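You operate a simulated robot arm through the tools that you are given. There is no shell and no other tool.

You run a simulated robot arm. Do the job below in one go: nothing can be reset, and whatever is moved stays where it is left.

Task
Brake the turntable, tie the coil, drop the pegs and lift it on to the round mat.

It is judged by the outcome, as a careful person would: the job done as asked, and still so three seconds after it is handed in. It fails if anything else is knocked over, pushed out of place, dropped, spilled or broken.

Robot
A 7-joint arm with a two-finger parallel gripper, fixed in place. Base frame: the origin is at the foot of the arm, x ahead of it, y to its left, z up; the work surface is at about z = 0.84. Lengths are in m, angles in degrees, forces in N, time in s.
With the tool pointing down near the work surface it reaches from about 0.1 to 0.62 m from the base axis. Its first joint turns from -166.0 to 166.0 degrees. Payload 1.57 kg.
The TCP is the grasp point between the finger pads, 0.03 m short of the fingertips. In the tool frame z runs along the fingers and y along their closing line. Largest opening 0.08 m; finger width 0.017, thickness 0.012; the body of the gripper, 0.04 by 0.082 m, starts 0.08 m behind the TCP.
Orientation is told as [roll, pitch, yaw] about the base's x, y, z axes, in that order, counted from this pose: with the fingers straight down and closing along the base's y, the tool's x points along the base's -x, its y along +y and its z along -z.

Tools
- The arm moves only by the tool play_rows. Its arguments are lists of equal length, an entry for each row: "travel": the shift along the tool's x, y, z in m, a list of three; "dr": the turn, a rotation vector about the tool's x, y, z in degrees, a list of three. In form: {"travel": [[tx, ty, tz], ...], "dr": [[ax, ay, az], ...]}. A call has 1 to 20 rows; each row shifts and turns the commanded pose from where the row before left it, along the tool's axes as they then stand. "fingers" is the closure in counts, from 0 (fully open) to 255 (shut), set as the call begins (left out, the last holds). A row lasts 0.2 s, in which the tool goes at most 0.05 m and 8.6 degrees; a call with a longer step from one row to the next is refused whole, and so is a gripper value outside its range. Where a pose cannot be reached the arm comes as near as it can. A force on the tool above 40 N (or 10 N above the force at the start of the call, whichever is more), or a blocked arm, ends the call early, and 0.2 s more pass. Each finger travels about 0.072 m/s and halts on what it meets, pressing with about 30 N; the grip force reading is that of the motor and also rises with nothing between the fingers. The clock runs only during rows and for 0.2 s after the last one: add rows that do not move to give the fingers time. The reply holds the time, the measured pose of the TCP, the force on the tool along the base axes, the opening and the grip force, in the units named above and with some noise, with the torque about the TCP (base axes, N m) and any sound that the robot's microphone picked up, and new pictures: "show" is both (left out), scene, wrist or none.
- Cameras (640 x 400 px; columns grow to the right, rows downward): "scene" is fixed at [0.2197, -0.5, 1.4786]; the picture's right is [0.79, -0.62, 0.00], its down [-0.35, -0.45, -0.82] and it looks along [0.51, 0.64, -0.57] (base axes); focal length 267 px, centre (320, 200). "wrist" rides on the gripper at [0.072, -0.007, -0.122] in the tool frame; the picture's right is [0.09, 1.00, 0.00], its down [-0.84, 0.08, -0.54] and it looks along [-0.54, 0.05, 0.84] (tool axes); focal length 238 px, centre (320, 200). There is no depth. A picture from a camera that has moved, and an enlarged one, comes with that camera's place and axes in the base frame and with its lens.
- lift_body(by): slides the trunk up (or, below 0, down) by that many m; the arm rides with it, the base frame stays. It gives what a move gives, with no picture.
- enlarge(camera, box): a new picture of the part [left, top, right, bottom] of that camera's present view, enlarged. No time passes.
- close_job(): hands the job in; it is judged then, once.

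Places have to be worked out from the pictures, the camera data and where the tool is seen. Open the gripper and draw the arm clear of the work before you hand the job in, unless the task says otherwise.

The tools are called after "Emit:" as name(argument=value, ...) on one line, values as JSON. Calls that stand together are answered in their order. play_rows: Moves the arm, as the interface text tells. Its arguments: {"type":"object","properties":{"travel":{"type":"array","items":{"type":"array","items":{"type":"number"}}},"dr":{"type":"array","items":{"type":"array","items":{"type":"number"}}},"fingers":{"type":"number"},"show":{"type":"string","enum":["both","scene","wrist","none"]}},"required":["travel","dr"]} The other tools are called the same way: lift_body (by) slides the trunk up or down; enlarge (camera, box) takes an enlarged picture of a part of a camera's view; close_job () hands the job in.

At the start:

```text
time_s: 0.0
tcp_pos: [0.4924, -0.0551, 1.2806]
tool_rot: [0.0, 0.0, 0.0]
force: [-0.4, -0.4, 0.2]
wrist_torque: [-0.02, 0.02, 0.0]
opening: 0.0803
gripper_force: 0.1
trunk travel left (down, up): [-0.725, 0.265]
```

scene: 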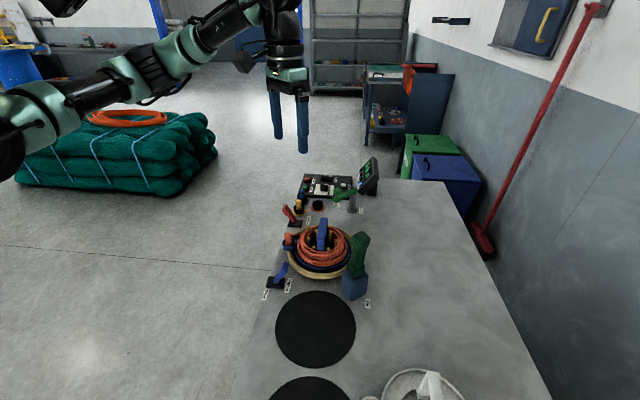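
wrist: 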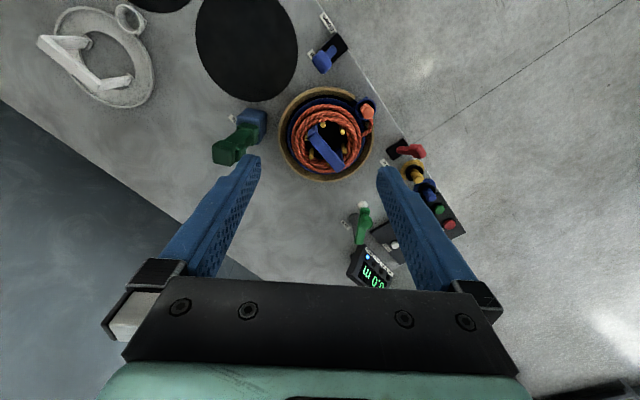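

I'll look closely at the workspace before moving anything.

Emit:
enlarge(camera="scene", box=[240, 150, 400, 310])

Emit:
enlarge(camera="wrist", box=[200, 60, 480, 300])

Emit:
enlarge(camera="scene", box=[270, 150, 390, 230])

```text
2.50 times, centred on (320, 230) of scene
camera zoom: at [0.2197, -0.5, 1.4786], right [0.79, -0.62, 0.0], down [-0.35, -0.45, -0.82], along [0.51, 0.64, -0.57], focal length 668 px, centre (320, 125)
```

zoom: 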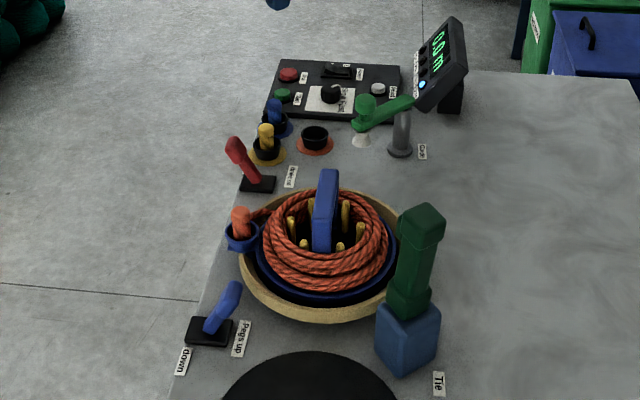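

```text
1.67 times, centred on (340, 180) of wrist
camera zoom: at [0.4215, -0.0616, 1.402], right [-0.09, 1.0, 0.0], down [0.84, 0.08, 0.54], along [0.54, 0.05, -0.84], focal length 397 px, centre (287, 233)
```

zoom: 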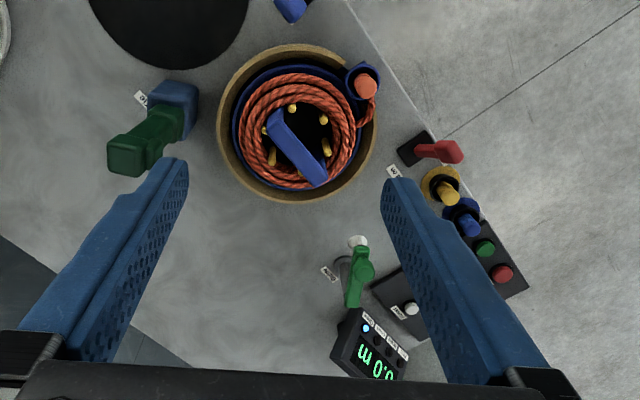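

```text
5.00 times, centred on (330, 190) of scene
camera zoom: at [0.2197, -0.5, 1.4786], right [0.79, -0.62, 0.0], down [-0.35, -0.45, -0.82], along [0.51, 0.64, -0.57], focal length 1336 px, centre (270, 250)
```

zoom: 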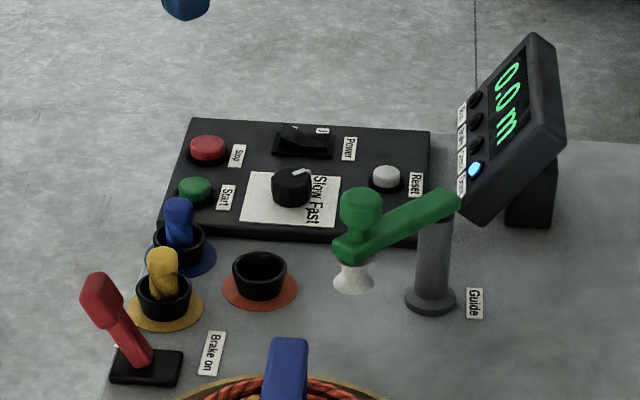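

Next I'll check the mats, the lever labels and the tie device.

Emit:
enlarge(camera="scene", box=[240, 270, 480, 400])

Emit:
enlarge(camera="wrist", box=[20, 0, 360, 200])

Emit:
enlarge(camera="wrist", box=[260, 70, 400, 190])

Emit:
enlarge(camera="scene", box=[260, 200, 380, 310])

```text
2.67 times, centred on (360, 335) of scene
camera zoom: at [0.2197, -0.5, 1.4786], right [0.79, -0.62, 0.0], down [-0.35, -0.45, -0.82], along [0.51, 0.64, -0.57], focal length 712 px, centre (213, -160)
```

zoom: 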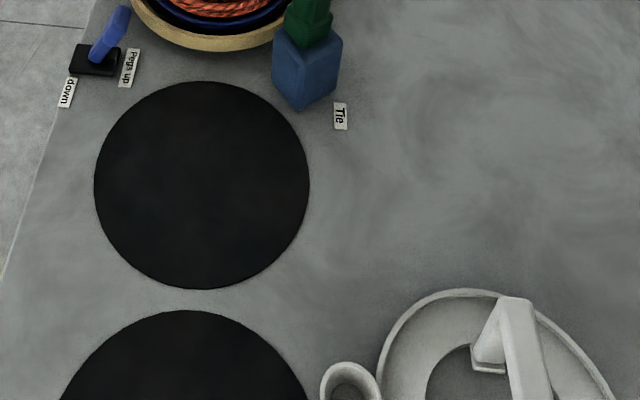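

```text
1.88 times, centred on (190, 100) of wrist
camera zoom: at [0.4215, -0.0616, 1.402], right [-0.09, 1.0, 0.0], down [0.84, 0.08, 0.54], along [0.54, 0.05, -0.84], focal length 449 px, centre (565, 388)
```

zoom: 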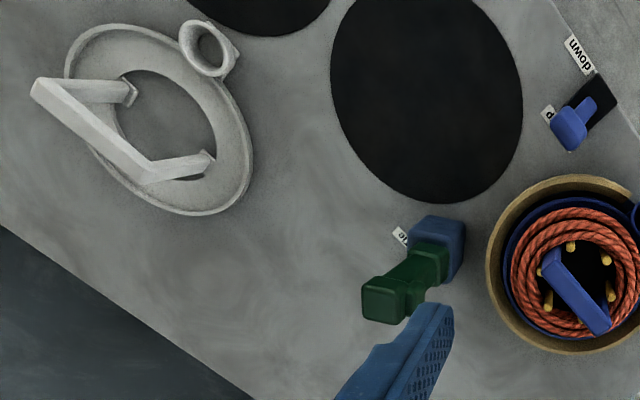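

```text
3.33 times, centred on (330, 130) of wrist
camera zoom: at [0.4215, -0.0616, 1.402], right [-0.09, 1.0, 0.0], down [0.84, 0.08, 0.54], along [0.54, 0.05, -0.84], focal length 794 px, centre (287, 433)
```

zoom: 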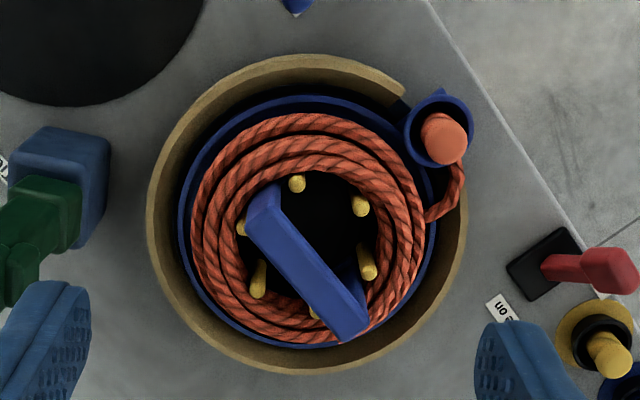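

```text
3.64 times, centred on (320, 255) of scene
camera zoom: at [0.2197, -0.5, 1.4786], right [0.79, -0.62, 0.0], down [-0.35, -0.45, -0.82], along [0.51, 0.64, -0.57], focal length 972 px, centre (320, 0)
```

zoom: 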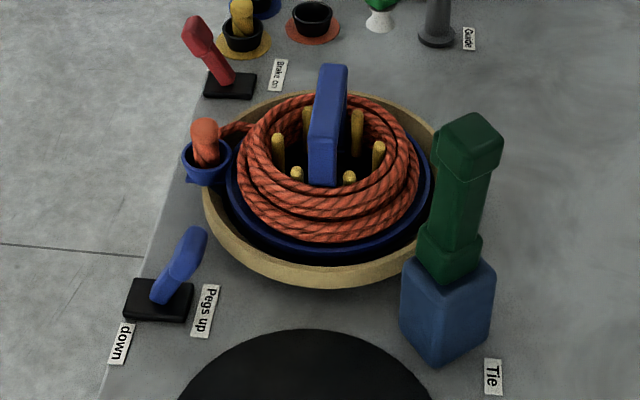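

The scene shows a turntable at about (0.58,-0.04) with the coil in a blue bail-handled carrier. The red brake lever and blue pegs lever stand at the left edge, and a green and blue "Tie" device is near (0.585,-0.195). I'll move the wrist camera closer to the Tie device to see how it works.

Emit:
play_rows(travel=[[0.006, -0.023, 0.034], [0.006, -0.023, 0.034], [0.006, -0.023, 0.034], [0.006, -0.023, 0.034], [0.006, -0.023, 0.034]], dr=[[0, 0, 0], [0, 0, 0], [0, 0, 0], [0, 0, 0], [0, 0, 0]], show="wrist")

```text
time_s: 1.2
tcp_pos: [0.4638, -0.1696, 1.11]
tool_rot: [0.1, 0.0, 0.2]
force: [-0.3, 0.3, 0.0]
wrist_torque: [-0.01, -0.01, 0.0]
opening: 0.0802
gripper_force: 0.1
trunk travel left (down, up): [-0.725, 0.265]
camera wrist: at [0.3933, -0.1763, 1.2316], right [-0.09, 1.0, 0.0], down [0.84, 0.08, 0.54], along [0.54, 0.05, -0.84], focal length 238 px, centre (320, 200)
```

wrist: 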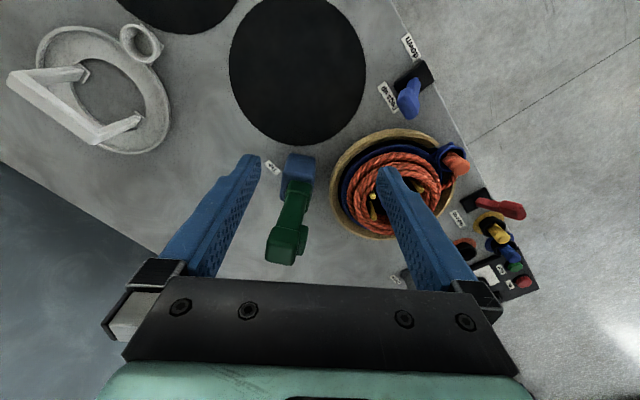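

Zooming in on the Tie device from here.

Emit:
enlarge(camera="wrist", box=[240, 140, 350, 280])

Emit:
enlarge(camera="wrist", box=[330, 20, 550, 300])

Emit:
enlarge(camera="scene", box=[330, 210, 390, 310])

```text
2.86 times, centred on (295, 210) of wrist
camera zoom: at [0.3933, -0.1763, 1.2316], right [-0.09, 1.0, 0.0], down [0.84, 0.08, 0.54], along [0.54, 0.05, -0.84], focal length 681 px, centre (391, 171)
```

zoom: 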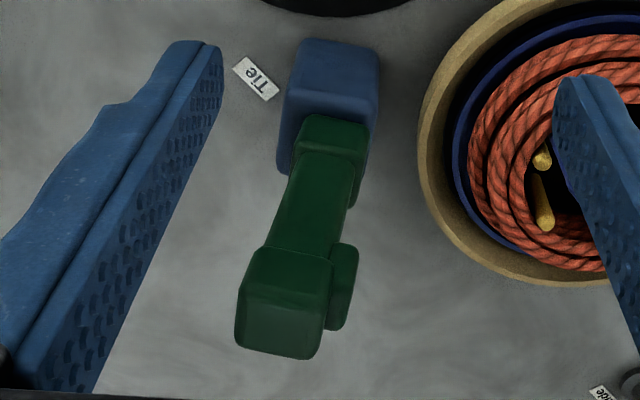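

```text
1.43 times, centred on (440, 160) of wrist
camera zoom: at [0.3933, -0.1763, 1.2316], right [-0.09, 1.0, 0.0], down [0.84, 0.08, 0.54], along [0.54, 0.05, -0.84], focal length 340 px, centre (149, 257)
```

zoom: 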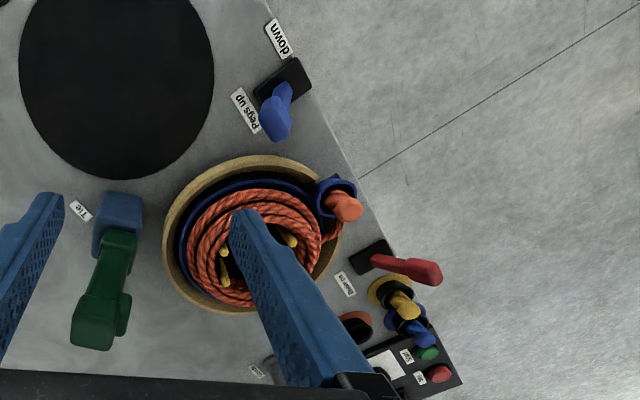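

```text
4.00 times, centred on (360, 260) of scene
camera zoom: at [0.2197, -0.5, 1.4786], right [0.79, -0.62, 0.0], down [-0.35, -0.45, -0.82], along [0.51, 0.64, -0.57], focal length 1069 px, centre (160, -40)
```

zoom: 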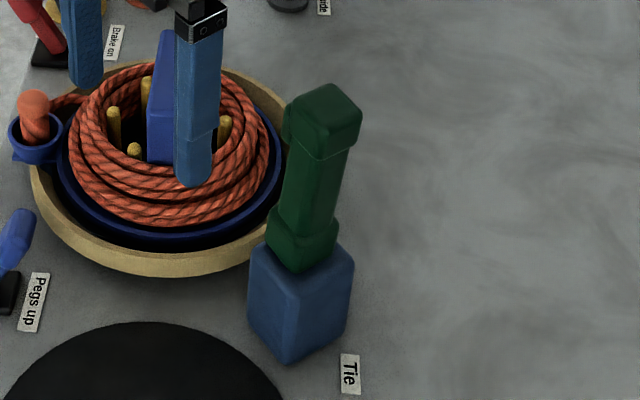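

The green part looks like a hand tool with a side lug near its head, standing in a blue holder. I'll tilt the camera for a side view of it.

Emit:
play_rows(travel=[[0.01, -0.01, 0.03], [0.01, -0.01, 0.03], [0, 0, 0], [0, 0, 0], [0, 0, 0], [0, 0, 0], [0, 0, 0]], dr=[[0, 0, 0], [0, 0, 0], [0, -8, 0], [0, -8, 0], [0, -8, 0], [0, -8, 0], [0, -8, 0]], show="both")

Emit:
enlarge(camera="wrist", box=[220, 100, 420, 260])

```text
time_s: 2.8
tcp_pos: [0.4427, -0.189, 1.0505]
tool_rot: [0.0, -40.2, 0.1]
force: [0.2, 0.2, 0.3]
wrist_torque: [-0.02, 0.01, 0.0]
opening: 0.08
gripper_force: 0.1
trunk travel left (down, up): [-0.725, 0.265]
camera wrist: at [0.3098, -0.1961, 1.0973], right [-0.07, 1.0, -0.06], down [0.29, 0.08, 0.95], along [0.95, 0.05, -0.29], focal length 238 px, centre (320, 200)
```

scene: 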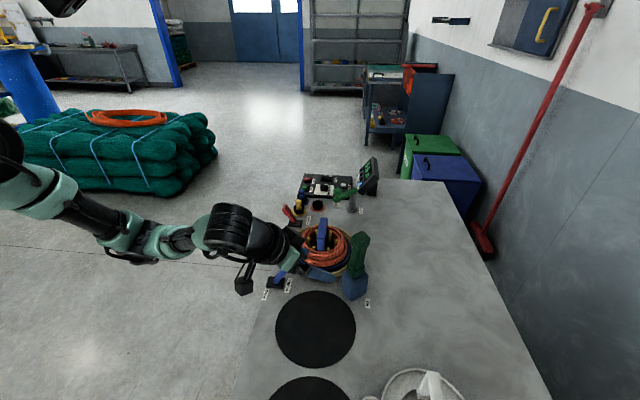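
wrist: 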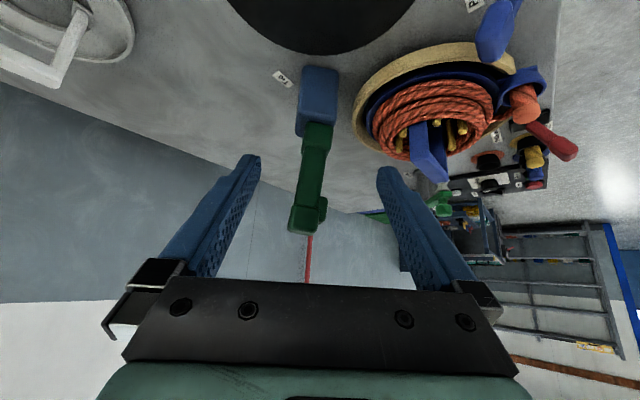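

```text
2.50 times, centred on (320, 180) of wrist
camera zoom: at [0.3098, -0.1961, 1.0973], right [-0.07, 1.0, -0.06], down [0.29, 0.08, 0.95], along [0.95, 0.05, -0.29], focal length 596 px, centre (320, 250)
```

zoom: 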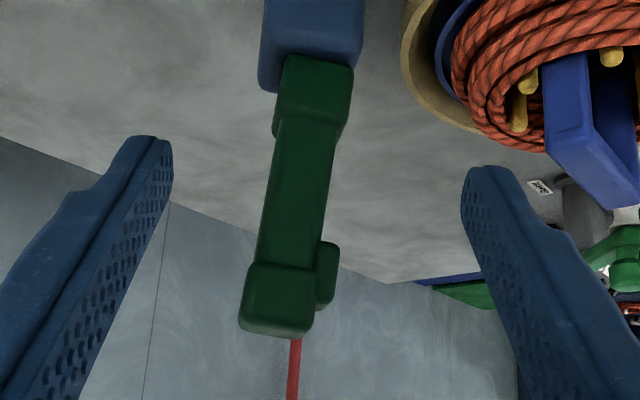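

The Tie device has a base collar, a shaft and a head, with a lug on the side facing the coil, so it may be a swing arm. To confirm, I'll view it from the coil side with the tool raised and yawed 86°.

Emit:
play_rows(travel=[[0, 0, 0], [0, 0, 0], [0, 0, 0], [0, 0, 0], [0, 0, 0], [-0.02, 0.034, -0.012], [-0.02, 0.034, -0.012], [-0.02, 0.034, -0.012], [-0.02, 0.034, -0.012], [-0.02, 0.034, -0.012], [0, 0, 0], [0, 0, 0], [0, 0, 0], [0, 0, 0], [0, 0, 0], [0, 0, 0], [0, 0, 0], [0, 0, 0], [0, 0, 0], [0, 0, 0]], dr=[[0, 8, 0], [0, 8, 0], [0, 8, 0], [0, 8, 0], [0, 8, 0], [0, 0, 0], [0, 0, 0], [0, 0, 0], [0, 0, 0], [0, 0, 0], [0, 0, 8.5], [0, 0, 8.5], [0, 0, 8.5], [0, 0, 8.5], [0, 0, 8.5], [0, 0, 8.5], [0, 0, 8.5], [0, 0, 8.5], [0, 0, 8.5], [0, 0, 8.5]], show="both")

```text
time_s: 7.0
tcp_pos: [0.5438, -0.0216, 1.1108]
tool_rot: [0.0, 0.0, -85.1]
force: [0.4, 0.0, -0.3]
wrist_torque: [0.01, 0.01, 0.01]
opening: 0.0801
gripper_force: 0.1
trunk travel left (down, up): [-0.725, 0.265]
camera wrist: at [0.5307, 0.0505, 1.2317], right [0.98, 0.18, 0.0], down [0.15, -0.83, 0.54], along [0.1, -0.53, -0.84], focal length 238 px, centre (320, 200)
```

scene: 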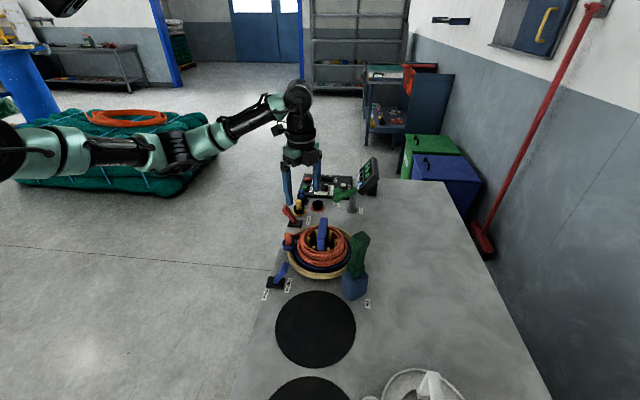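
wrist: 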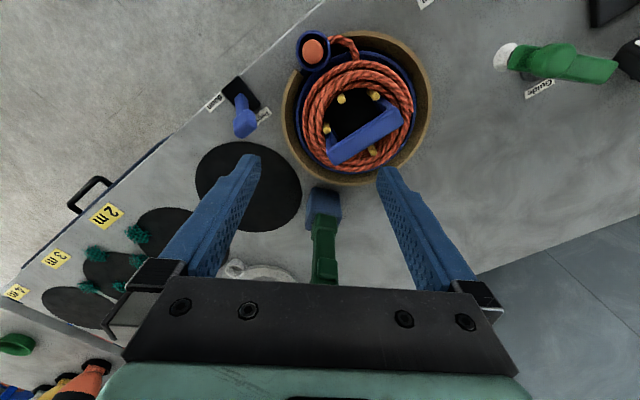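

There are several more mats with yellow length tags, so I need a closer look at those and at the Tie device.

Emit:
enlarge(camera="wrist", box=[0, 120, 320, 330])

Emit:
enlarge(camera="wrist", box=[250, 20, 450, 290])

```text
1.90 times, centred on (160, 225) of wrist
camera zoom: at [0.5307, 0.0505, 1.2317], right [0.98, 0.18, 0.0], down [0.15, -0.83, 0.54], along [0.1, -0.53, -0.84], focal length 454 px, centre (625, 152)
```

zoom: 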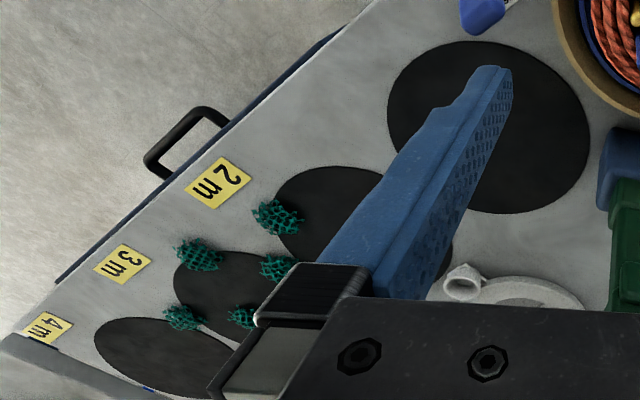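

```text
1.48 times, centred on (350, 155) of wrist
camera zoom: at [0.5307, 0.0505, 1.2317], right [0.98, 0.18, 0.0], down [0.15, -0.83, 0.54], along [0.1, -0.53, -0.84], focal length 353 px, centre (276, 267)
```

zoom: 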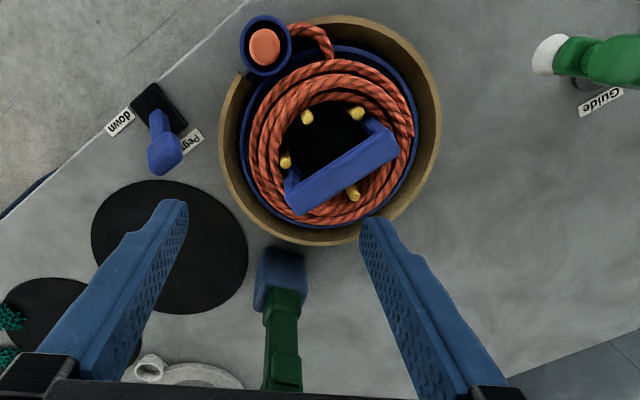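

The unlabelled big disc next to the turntable appears to be the round mat, and the others carry 2 m, 3 m and 4 m tags. I'll back off and tilt to see the Tie head from the coil side.

Emit:
play_rows(travel=[[0.03, 0, 0], [0.03, 0, 0], [0.03, 0, 0], [0, 0, 0], [0, 0, 0], [0, 0, 0]], dr=[[0, 0, 0], [0, 0, 0], [0, 0, 0], [0, -8, 0], [0, -8, 0], [0, -8, 0]], show="wrist")

Emit:
enlarge(camera="wrist", box=[250, 60, 410, 260])

Emit:
enlarge(camera="wrist", box=[100, 60, 300, 200])

```text
time_s: 8.4
tcp_pos: [0.5348, 0.0711, 1.11]
tool_rot: [0.1, -24.1, -85.0]
force: [0.1, 0.1, -0.1]
wrist_torque: [0.02, 0.01, 0.02]
opening: 0.0802
gripper_force: 0.1
trunk travel left (down, up): [-0.725, 0.265]
camera wrist: at [0.5187, 0.1854, 1.1926], right [0.98, 0.17, -0.04], down [0.12, -0.53, 0.84], along [0.12, -0.83, -0.55], focal length 238 px, centre (320, 200)
```

wrist: 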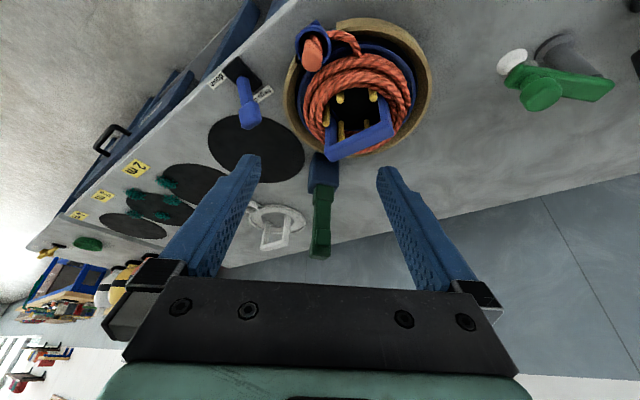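

```text
2.00 times, centred on (330, 160) of wrist
camera zoom: at [0.5187, 0.1854, 1.1926], right [0.98, 0.17, -0.04], down [0.12, -0.53, 0.84], along [0.12, -0.83, -0.55], focal length 477 px, centre (300, 280)
```

zoom: 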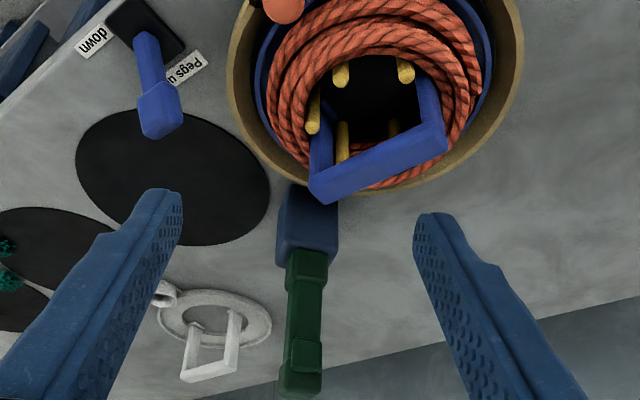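

```text
2.86 times, centred on (200, 130) of wrist
camera zoom: at [0.5187, 0.1854, 1.1926], right [0.98, 0.17, -0.04], down [0.12, -0.53, 0.84], along [0.12, -0.83, -0.55], focal length 681 px, centre (663, 400)
```

zoom: 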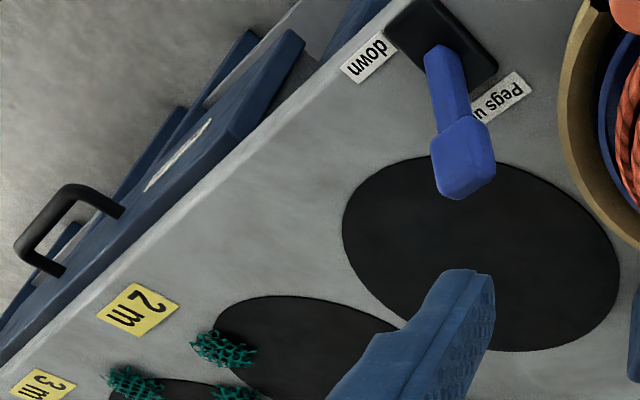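

The lug faces the coil, which fits a hinged arm that swings +y down onto the coil. The brake comes first, so I'll look closely at the red lever, whose base I put near (0.615,0.146).

Emit:
play_rows(travel=[[0, 0, 0], [0, 0, 0], [0, 0, 0], [0, 0, 0], [0, 0, 0], [0, 0, 0], [0, 0, 0], [0, 0, 0], [0, 0, 0], [0, 0, 0], [0, 0, 0], [0, 0, 0], [0, 0, 0], [0, 0, 0], [0.04, 0, 0.02], [0.04, 0, 0.02]], dr=[[0, 8, 0], [0, 8, 0], [0, 8, 0], [0, 0, -8.5], [0, 0, -8.5], [0, 0, -8.5], [0, 0, -8.5], [0, 0, -8.5], [0, 0, -8.5], [0, 0, -8.5], [0, 0, -8.5], [0, 0, -8.5], [0, 0, -8.5], [0, 0, -8.5], [0, 0, 0], [0, 0, 0]], show="wrist")

Emit:
enlarge(camera="wrist", box=[260, 80, 460, 260])

```text
time_s: 11.8
tcp_pos: [0.4511, 0.0562, 1.0712]
tool_rot: [0.0, -0.1, 8.7]
force: [0.7, 0.0, 0.3]
wrist_torque: [0.01, -0.03, -0.03]
opening: 0.0798
gripper_force: 0.2
trunk travel left (down, up): [-0.725, 0.265]
camera wrist: at [0.3826, 0.0398, 1.1929], right [-0.24, 0.97, 0.0], down [0.82, 0.2, 0.54], along [0.53, 0.13, -0.84], focal length 238 px, centre (320, 200)
```

wrist: 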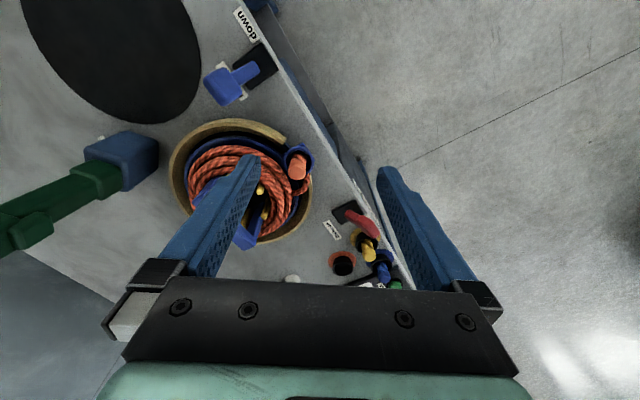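

```text
2.22 times, centred on (360, 170) of wrist
camera zoom: at [0.3826, 0.0398, 1.1929], right [-0.24, 0.97, 0.0], down [0.82, 0.2, 0.54], along [0.53, 0.13, -0.84], focal length 530 px, centre (231, 267)
```

zoom: 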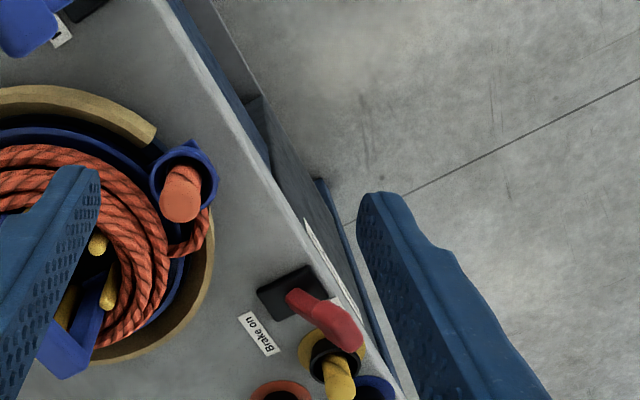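

The red lever leans toward the table edge with its tip near (0.587,0.166,0.92), and the "Brake on" label is on the inner side. So I should push the tip along (0.69,-0.72). I'll close the fingers, yaw to -45° and hover behind the lever.

Emit:
play_rows(travel=[[0, 0, 0], [0, 0, 0], [0, 0, 0], [0, 0, 0], [0, 0, 0], [0, 0, 0], [0, 0, 0], [0.0024, 0.0352, 0.012], [0.0024, 0.0352, 0.012], [0.0024, 0.0352, 0.012], [0.0024, 0.0352, 0.012], [0.0024, 0.0352, 0.012]], dr=[[0, 0, 7.67], [0, 0, 7.67], [0, 0, 7.67], [0, 0, 7.67], [0, 0, 7.67], [0, 0, 7.67], [0, 0, 7.67], [0, 0, 0], [0, 0, 0], [0, 0, 0], [0, 0, 0], [0, 0, 0]], fingers=255, show="both")

Emit:
enlarge(camera="wrist", box=[200, 60, 440, 260])

Emit:
enlarge(camera="scene", box=[250, 150, 390, 250])

```text
time_s: 14.4
tcp_pos: [0.5711, 0.1909, 1.0084]
tool_rot: [0.1, 0.0, -45.3]
force: [-0.1, 1.2, 0.7]
wrist_torque: [0.01, 0.03, 0.05]
opening: 0.0
gripper_force: 21.9
trunk travel left (down, up): [-0.725, 0.265]
camera wrist: at [0.5162, 0.2372, 1.1301], right [0.64, 0.77, 0.0], down [0.64, -0.54, 0.54], along [0.42, -0.35, -0.84], focal length 238 px, centre (320, 200)
```

scene: 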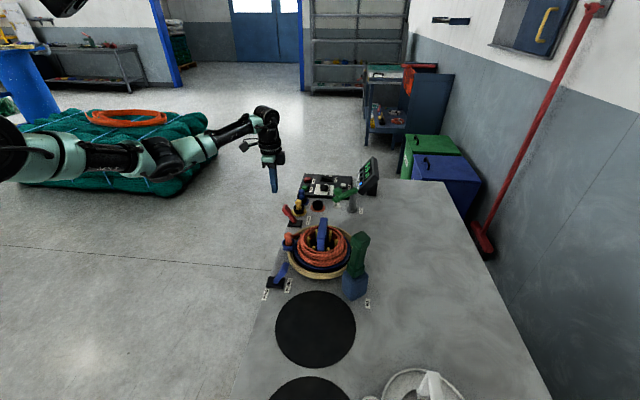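
wrist: 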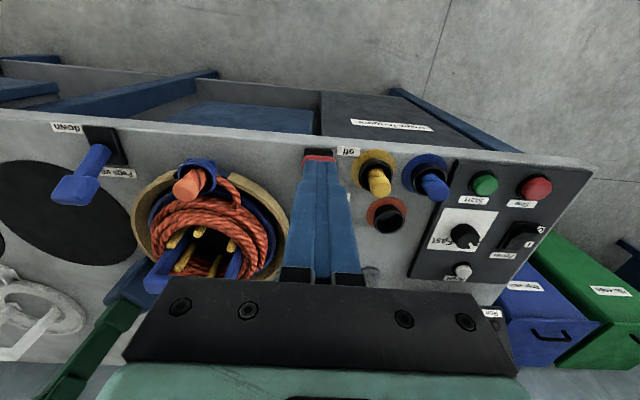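

```text
2.00 times, centred on (320, 160) of wrist
camera zoom: at [0.5162, 0.2372, 1.1301], right [0.64, 0.77, 0.0], down [0.64, -0.54, 0.54], along [0.42, -0.35, -0.84], focal length 477 px, centre (320, 280)
```

zoom: 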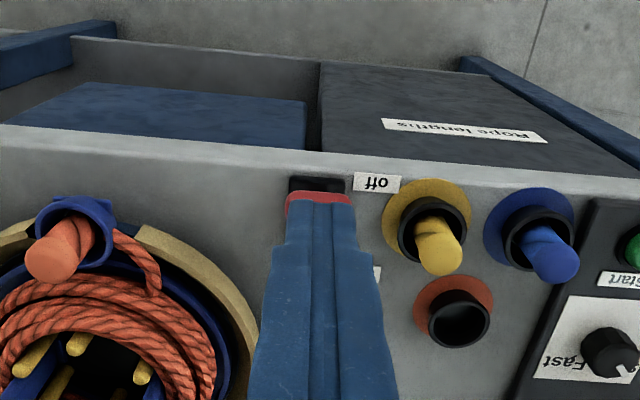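

```text
4.00 times, centred on (320, 200) of scene
camera zoom: at [0.2197, -0.5, 1.4786], right [0.79, -0.62, 0.0], down [-0.35, -0.45, -0.82], along [0.51, 0.64, -0.57], focal length 1069 px, centre (320, 200)
```

zoom: 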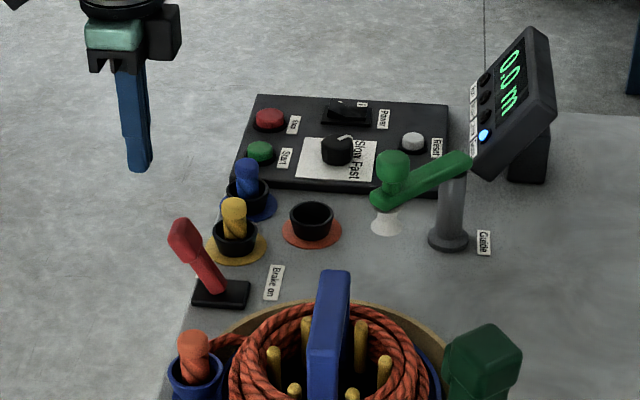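

An "off" label on the outer side confirms the direction. I'll step slightly further back from the lever and descend behind it.

Emit:
play_rows(travel=[[0.008, -0.003, 0.0], [0, 0, 0.03], [0, 0, 0.03], [0, 0, 0.025], [0, 0, 0]], dr=[[0, 0, 0], [0, 0, 0], [0, 0, 0], [0, 0, 0], [0, 0, 0]], show="both")

Emit:
enlarge(camera="wrist", box=[240, 60, 400, 200])

Emit:
enlarge(camera="scene", box=[250, 150, 390, 250])

```text
time_s: 15.6
tcp_pos: [0.5636, 0.1937, 0.9232]
tool_rot: [0.0, 0.0, -45.1]
force: [0.0, -0.4, 1.0]
wrist_torque: [0.01, -0.02, -0.05]
opening: 0.0001
gripper_force: 21.4
trunk travel left (down, up): [-0.725, 0.265]
camera wrist: at [0.5103, 0.241, 1.0447], right [0.64, 0.77, 0.0], down [0.64, -0.54, 0.54], along [0.42, -0.35, -0.84], focal length 238 px, centre (320, 200)
```

scene: 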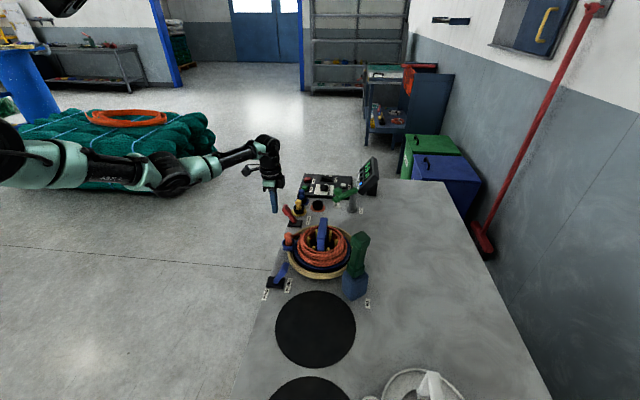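
wrist: 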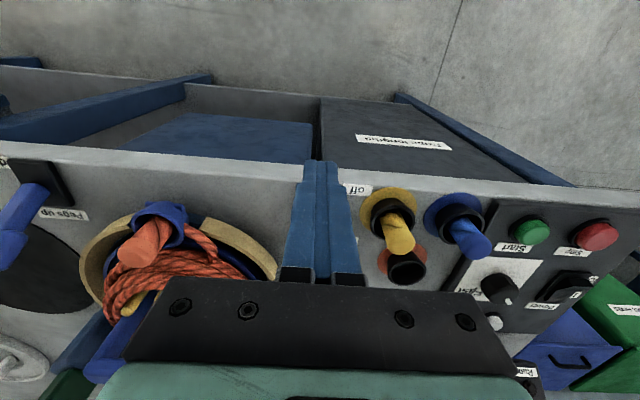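

```text
2.86 times, centred on (320, 130) of wrist
camera zoom: at [0.5103, 0.241, 1.0447], right [0.64, 0.77, 0.0], down [0.64, -0.54, 0.54], along [0.42, -0.35, -0.84], focal length 681 px, centre (320, 400)
```

zoom: 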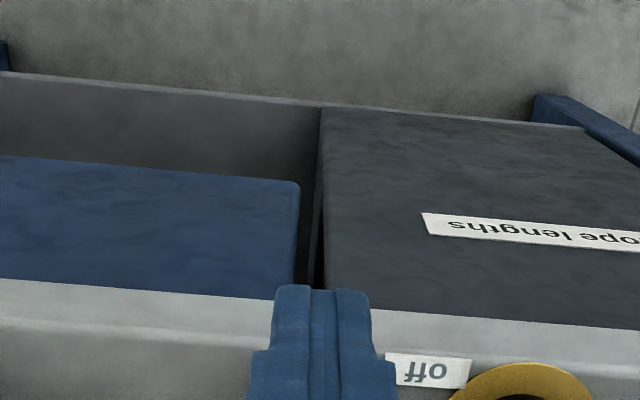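

```text
4.00 times, centred on (320, 200) of scene
camera zoom: at [0.2197, -0.5, 1.4786], right [0.79, -0.62, 0.0], down [-0.35, -0.45, -0.82], along [0.51, 0.64, -0.57], focal length 1069 px, centre (320, 200)
```

zoom: 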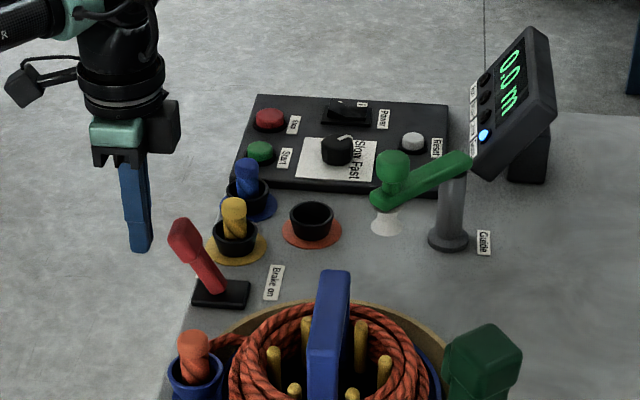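

The finger is about 1.4 cm behind the lever knob and in line with it. I'll push along the tool's -x, toward "Brake on".

Emit:
play_rows(travel=[[-0.01, 0, 0], [-0.01, 0, 0], [-0.01, 0, 0], [-0.01, 0, 0], [-0.01, 0, 0]], dr=[[0, 0, 0], [0, 0, 0], [0, 0, 0], [0, 0, 0], [0, 0, 0]], show="scene")

Emit:
enlarge(camera="scene", box=[250, 150, 390, 250])

```text
time_s: 16.8
tcp_pos: [0.6002, 0.1564, 0.9259]
tool_rot: [0.0, 0.0, -45.1]
force: [0.5, 0.4, -0.1]
wrist_torque: [0.01, -0.01, -0.01]
opening: 0.0003
gripper_force: 21.9
trunk travel left (down, up): [-0.725, 0.265]
```

scene: 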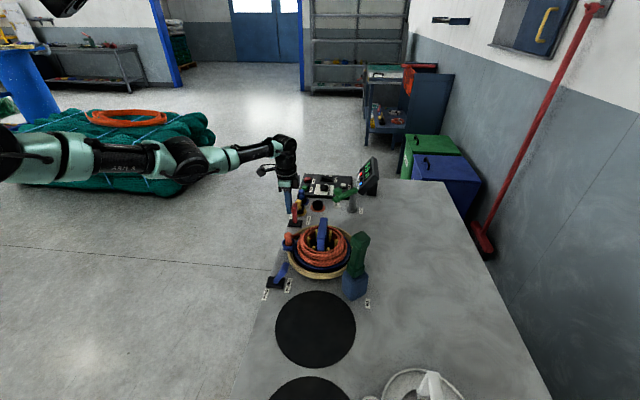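

```text
4.00 times, centred on (320, 200) of scene
camera zoom: at [0.2197, -0.5, 1.4786], right [0.79, -0.62, 0.0], down [-0.35, -0.45, -0.82], along [0.51, 0.64, -0.57], focal length 1069 px, centre (320, 200)
```

zoom: 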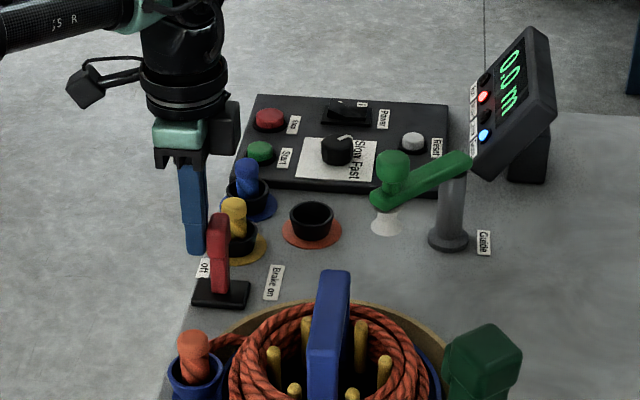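

The lever has come upright and a red indicator lit up on the display. I'll keep pushing toward the end stop and watch the force.

Emit:
play_rows(travel=[[-0.008, 0, 0], [-0.008, 0, 0], [-0.008, 0, 0]], dr=[[0, 0, 0], [0, 0, 0], [0, 0, 0]], show="both")

Emit:
enlarge(camera="scene", box=[250, 150, 390, 250])

Emit:
enlarge(camera="scene", box=[345, 150, 395, 200])

```text
time_s: 17.6
tcp_pos: [0.6121, 0.1386, 0.9265]
tool_rot: [0.0, 0.0, -45.3]
force: [0.6, -0.1, -0.1]
wrist_torque: [0.02, 0.03, 0.0]
opening: 0.0
gripper_force: 21.3
out of reach, approached as far as the arm can: row 3
trunk travel left (down, up): [-0.725, 0.265]
camera wrist: at [0.5575, 0.185, 1.0479], right [0.64, 0.77, 0.0], down [0.64, -0.54, 0.54], along [0.42, -0.35, -0.84], focal length 238 px, centre (320, 200)
```

scene: 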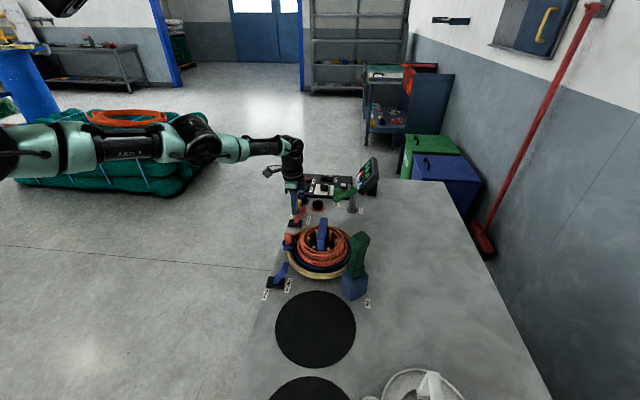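
wrist: 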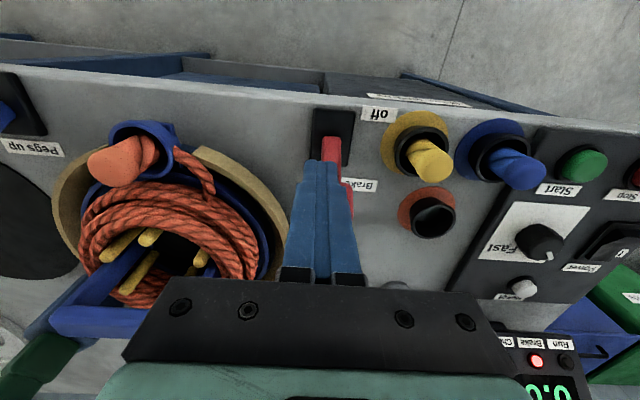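

```text
4.00 times, centred on (320, 200) of scene
camera zoom: at [0.2197, -0.5, 1.4786], right [0.79, -0.62, 0.0], down [-0.35, -0.45, -0.82], along [0.51, 0.64, -0.57], focal length 1069 px, centre (320, 200)
```

zoom: 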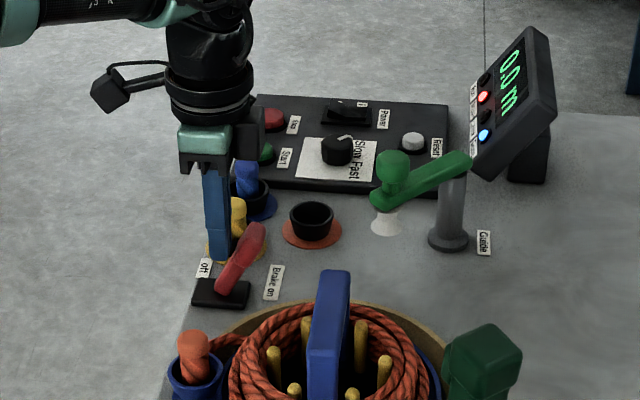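

```text
8.00 times, centred on (370, 175) of scene
camera zoom: at [0.2197, -0.5, 1.4786], right [0.79, -0.62, 0.0], down [-0.35, -0.45, -0.82], along [0.51, 0.64, -0.57], focal length 2138 px, centre (-80, 400)
```

zoom: 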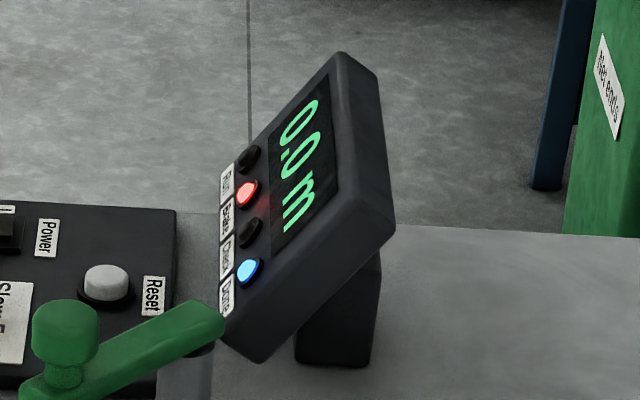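

The brake lever is over to "on" and the Brake indicator is lit. I'll back off, rise and cross over for a close oblique look at the Tie device's base before touching it.

Emit:
play_rows(travel=[[0.015, 0, 0], [0.015, 0, 0], [0, 0, -0.045], [0, 0, -0.045], [0, 0, -0.045], [0, 0, -0.045], [-0.0212, -0.0354, 0], [-0.0212, -0.0354, 0], [-0.0212, -0.0354, 0], [-0.0212, -0.0354, 0], [-0.0212, -0.0354, 0], [-0.0212, -0.0354, 0], [-0.0212, -0.0354, 0], [0, 0, 0.04], [0, 0, 0.04]], dr=[[0, 0, 0], [0, 0, 0], [0, 0, 0], [0, 0, 0], [0, 0, 0], [0, 0, 0], [0, 0, 0], [0, 0, 0], [0, 0, 0], [0, 0, 0], [0, 0, 0], [0, 0, 0], [0, 0, 0], [0, 0, 0], [0, 0, 0]], show="both")

Emit:
enlarge(camera="wrist", box=[220, 60, 420, 260])

```text
time_s: 20.8
tcp_pos: [0.6413, -0.1003, 1.0135]
tool_rot: [0.1, 0.0, -45.1]
force: [-0.8, -0.2, -1.7]
wrist_torque: [0.0, -0.01, 0.03]
opening: 0.0003
gripper_force: 21.7
out of reach, approached as far as the arm can: row 1, 2, 3, 4, 5, 7, 8, 9, 10, 11, 12, 13, 15
trunk travel left (down, up): [-0.725, 0.265]
camera wrist: at [0.5874, -0.0536, 1.1351], right [0.64, 0.77, 0.0], down [0.65, -0.54, 0.54], along [0.42, -0.35, -0.84], focal length 238 px, centre (320, 200)
```

scene: 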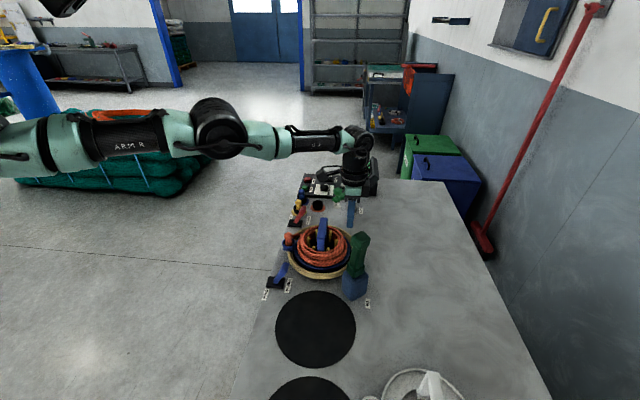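
wrist: 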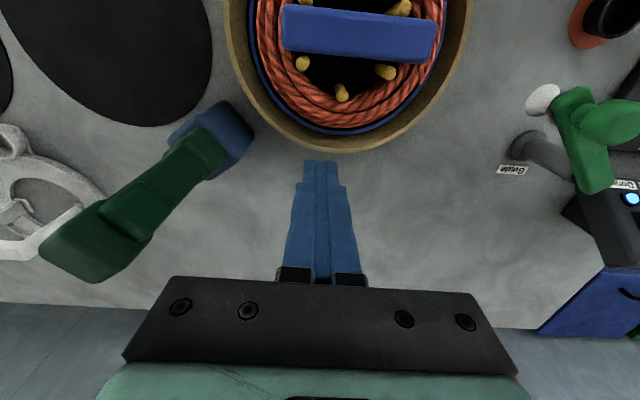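

```text
2.00 times, centred on (320, 160) of wrist
camera zoom: at [0.5874, -0.0536, 1.1351], right [0.64, 0.77, 0.0], down [0.65, -0.54, 0.54], along [0.42, -0.35, -0.84], focal length 477 px, centre (320, 280)
```

zoom: 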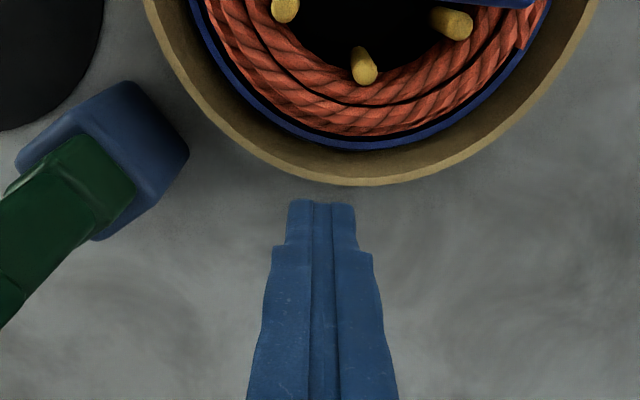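

The arm ended at (0.641,-0.100), beyond where I'd aimed, after reporting rows out of reach. Nothing was touched. I'll rise a little to see how the commanded pose behaves.

Emit:
play_rows(travel=[[0, 0, -0.04], [0, 0, -0.03]], dr=[[0, 0, 0], [0, 0, 0]], show="none")

```text
time_s: 21.4
tcp_pos: [0.65, -0.1014, 1.0825]
tool_rot: [-0.1, 0.1, -45.1]
force: [-0.1, -0.5, -0.2]
wrist_torque: [0.0, 0.03, -0.01]
opening: 0.0002
gripper_force: 21.6
out of reach, approached as far as the arm can: row 1, 2
trunk travel left (down, up): [-0.725, 0.265]
```

The commanded pose is evidently too far out, so I'll pull back along base -x in steps and check the readings.

Emit:
play_rows(travel=[[0.0177, -0.0177, 0], [0.0177, -0.0177, 0], [0.0177, -0.0177, 0], [0.0177, -0.0177, 0]], dr=[[0, 0, 0], [0, 0, 0], [0, 0, 0], [0, 0, 0]], show="none")

```text
time_s: 22.4
tcp_pos: [0.6475, -0.1167, 1.0713]
tool_rot: [0.0, 0.0, -45.0]
force: [-0.6, 0.5, 0.2]
wrist_torque: [0.03, 0.02, 0.0]
opening: 0.0002
gripper_force: 21.4
out of reach, approached as far as the arm can: row 1, 2, 3, 4
trunk travel left (down, up): [-0.725, 0.265]
```

Emit:
play_rows(travel=[[0.0177, -0.0177, 0], [0.0177, -0.0177, 0]], dr=[[0, 0, 0], [0, 0, 0]], show="both")

```text
time_s: 23.0
tcp_pos: [0.6435, -0.1303, 1.0686]
tool_rot: [0.0, 0.0, -45.1]
force: [-0.6, 0.6, 0.8]
wrist_torque: [0.01, -0.01, -0.01]
opening: 0.0002
gripper_force: 21.2
out of reach, approached as far as the arm can: row 1, 2
trunk travel left (down, up): [-0.725, 0.265]
camera wrist: at [0.5896, -0.0836, 1.1902], right [0.64, 0.77, 0.0], down [0.65, -0.54, 0.54], along [0.42, -0.35, -0.84], focal length 238 px, centre (320, 200)
```

scene: 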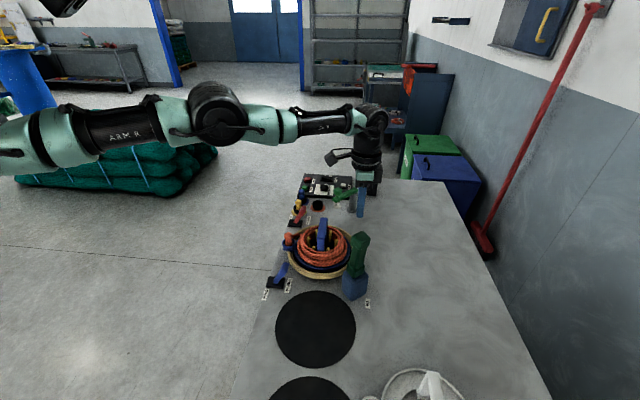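
wrist: 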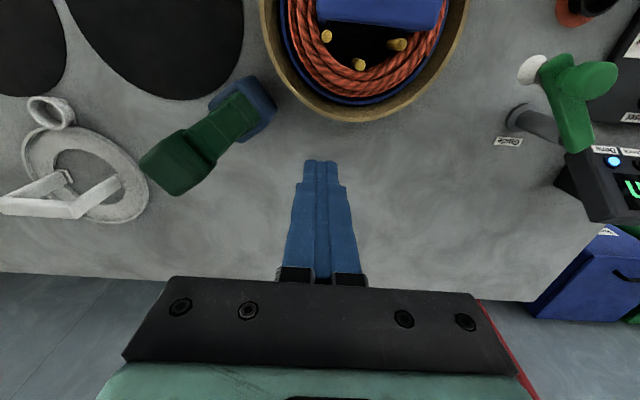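

The arm is fully extended and slides along its reach limit as the commanded pose comes back. I'll pull back further until rows are in reach.

Emit:
play_rows(travel=[[0.0177, -0.0177, 0], [0.0177, -0.0177, 0], [0.0177, -0.0177, 0]], dr=[[0, 0, 0], [0, 0, 0], [0, 0, 0]], show="none")

```text
time_s: 23.8
tcp_pos: [0.6392, -0.147, 1.0626]
tool_rot: [-0.1, 0.1, -45.2]
force: [-0.8, -0.1, 0.4]
wrist_torque: [0.0, 0.03, -0.03]
opening: 0.0003
gripper_force: 21.3
out of reach, approached as far as the arm can: row 1, 2, 3
trunk travel left (down, up): [-0.725, 0.265]
```

The solver seems stuck at the straight-arm singularity. I'll raise the command for clearance and dwell a few rows to see whether it converges.

Emit:
play_rows(travel=[[0, 0, -0.03], [0, 0, -0.03], [0, 0, 0], [0, 0, 0], [0, 0, 0], [0, 0, 0]], dr=[[0, 0, 0], [0, 0, 0], [0, 0, 0], [0, 0, 0], [0, 0, 0], [0, 0, 0]], show="scene")

```text
time_s: 25.2
tcp_pos: [0.6435, -0.144, 1.1235]
tool_rot: [0.0, -0.1, -45.1]
force: [-1.0, -0.2, 0.4]
wrist_torque: [0.01, -0.01, 0.01]
opening: 0.0001
gripper_force: 21.5
trunk travel left (down, up): [-0.725, 0.265]
```

scene: 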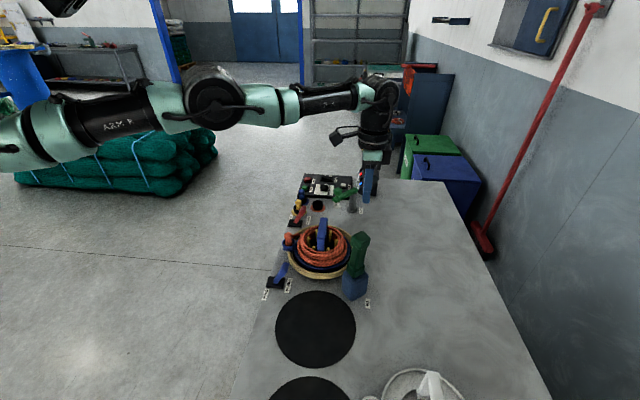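

All rows are in reach at this height, so I'll try retracting again from here.

Emit:
play_rows(travel=[[0.01, -0.01, 0], [0.01, -0.01, 0], [0.01, -0.01, 0], [0.01, -0.01, 0]], dr=[[0, 0, 0], [0, 0, 0], [0, 0, 0], [0, 0, 0]], show="none")

```text
time_s: 26.2
tcp_pos: [0.6414, -0.1497, 1.1229]
tool_rot: [0.0, 0.0, -45.2]
force: [-0.4, -0.3, 0.1]
wrist_torque: [0.02, 0.0, -0.01]
opening: 0.0003
gripper_force: 21.2
out of reach, approached as far as the arm can: row 1, 2, 3, 4
trunk travel left (down, up): [-0.725, 0.265]
```

Radial retraction isn't responding while the elbow is straight. I'll rise further and pull in at the same time to unfold from the singularity.

Emit:
play_rows(travel=[[0.01, -0.01, -0.04], [0.01, -0.01, -0.04], [0.01, -0.01, -0.04], [0.01, -0.01, -0.04], [0.01, -0.01, -0.04]], dr=[[0, 0, 0], [0, 0, 0], [0, 0, 0], [0, 0, 0], [0, 0, 0]], show="scene")

```text
time_s: 27.4
tcp_pos: [0.6022, -0.1566, 1.3325]
tool_rot: [-0.1, 0.1, -45.1]
force: [-0.1, -0.7, -1.0]
wrist_torque: [0.0, -0.01, 0.0]
opening: 0.0
gripper_force: 21.7
out of reach, approached as far as the arm can: row 1, 2, 3, 4
trunk travel left (down, up): [-0.725, 0.265]
```

scene: 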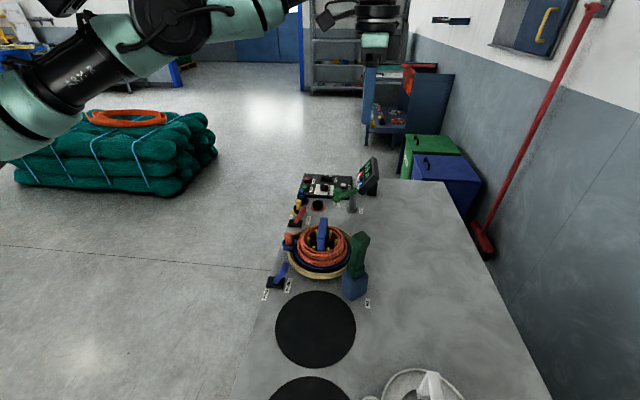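

Row 5 was in reach. At this safe height I'll retract horizontally.

Emit:
play_rows(travel=[[0.02, -0.02, 0], [0.02, -0.02, 0], [0.02, -0.02, 0], [0.02, -0.02, 0], [0.02, -0.02, 0]], dr=[[0, 0, 0], [0, 0, 0], [0, 0, 0], [0, 0, 0], [0, 0, 0]], show="none")

```text
time_s: 28.6
tcp_pos: [0.5853, -0.1723, 1.3579]
tool_rot: [-0.1, 0.2, -45.2]
force: [-0.9, 0.3, -0.8]
wrist_torque: [-0.01, 0.02, -0.01]
opening: 0.0002
gripper_force: 21.5
out of reach, approached as far as the arm can: row 1, 2, 3, 4, 5
trunk travel left (down, up): [-0.725, 0.265]
```

The arm slides along its fully straight envelope, and upward motion keeps the elbow straight. Moving down should bend it, so I'll descend while staying well above everything.

Emit:
play_rows(travel=[[0, 0, 0.04], [0, 0, 0.04], [0.005, -0.005, 0.04], [0.005, -0.005, 0.03], [0.005, -0.005, 0.02]], dr=[[0, 0, 0], [0, 0, 0], [0, 0, 0], [0, 0, 0], [0, 0, 0]], show="none")

```text
time_s: 29.8
tcp_pos: [0.6231, -0.1915, 1.2122]
tool_rot: [0.0, 0.0, -45.1]
force: [0.1, -0.1, 0.1]
wrist_torque: [0.0, 0.01, -0.01]
opening: 0.0
gripper_force: 21.0
out of reach, approached as far as the arm can: row 1, 2, 3, 4, 5
trunk travel left (down, up): [-0.725, 0.265]
```

Still on the straight-arm envelope. I'll try full-size rows exactly along the inward radial direction.

Emit:
play_rows(travel=[[0.0433, -0.0229, 0], [0.0433, -0.0229, 0], [0.0433, -0.0229, 0]], dr=[[0, 0, 0], [0, 0, 0], [0, 0, 0]], show="none")

```text
time_s: 30.6
tcp_pos: [0.6165, -0.1976, 1.2333]
tool_rot: [0.0, 0.1, -45.1]
force: [-0.2, 0.2, 0.0]
wrist_torque: [0.0, -0.01, 0.04]
opening: 0.0
gripper_force: 20.9
out of reach, approached as far as the arm can: row 1, 2, 3
trunk travel left (down, up): [-0.725, 0.265]
```

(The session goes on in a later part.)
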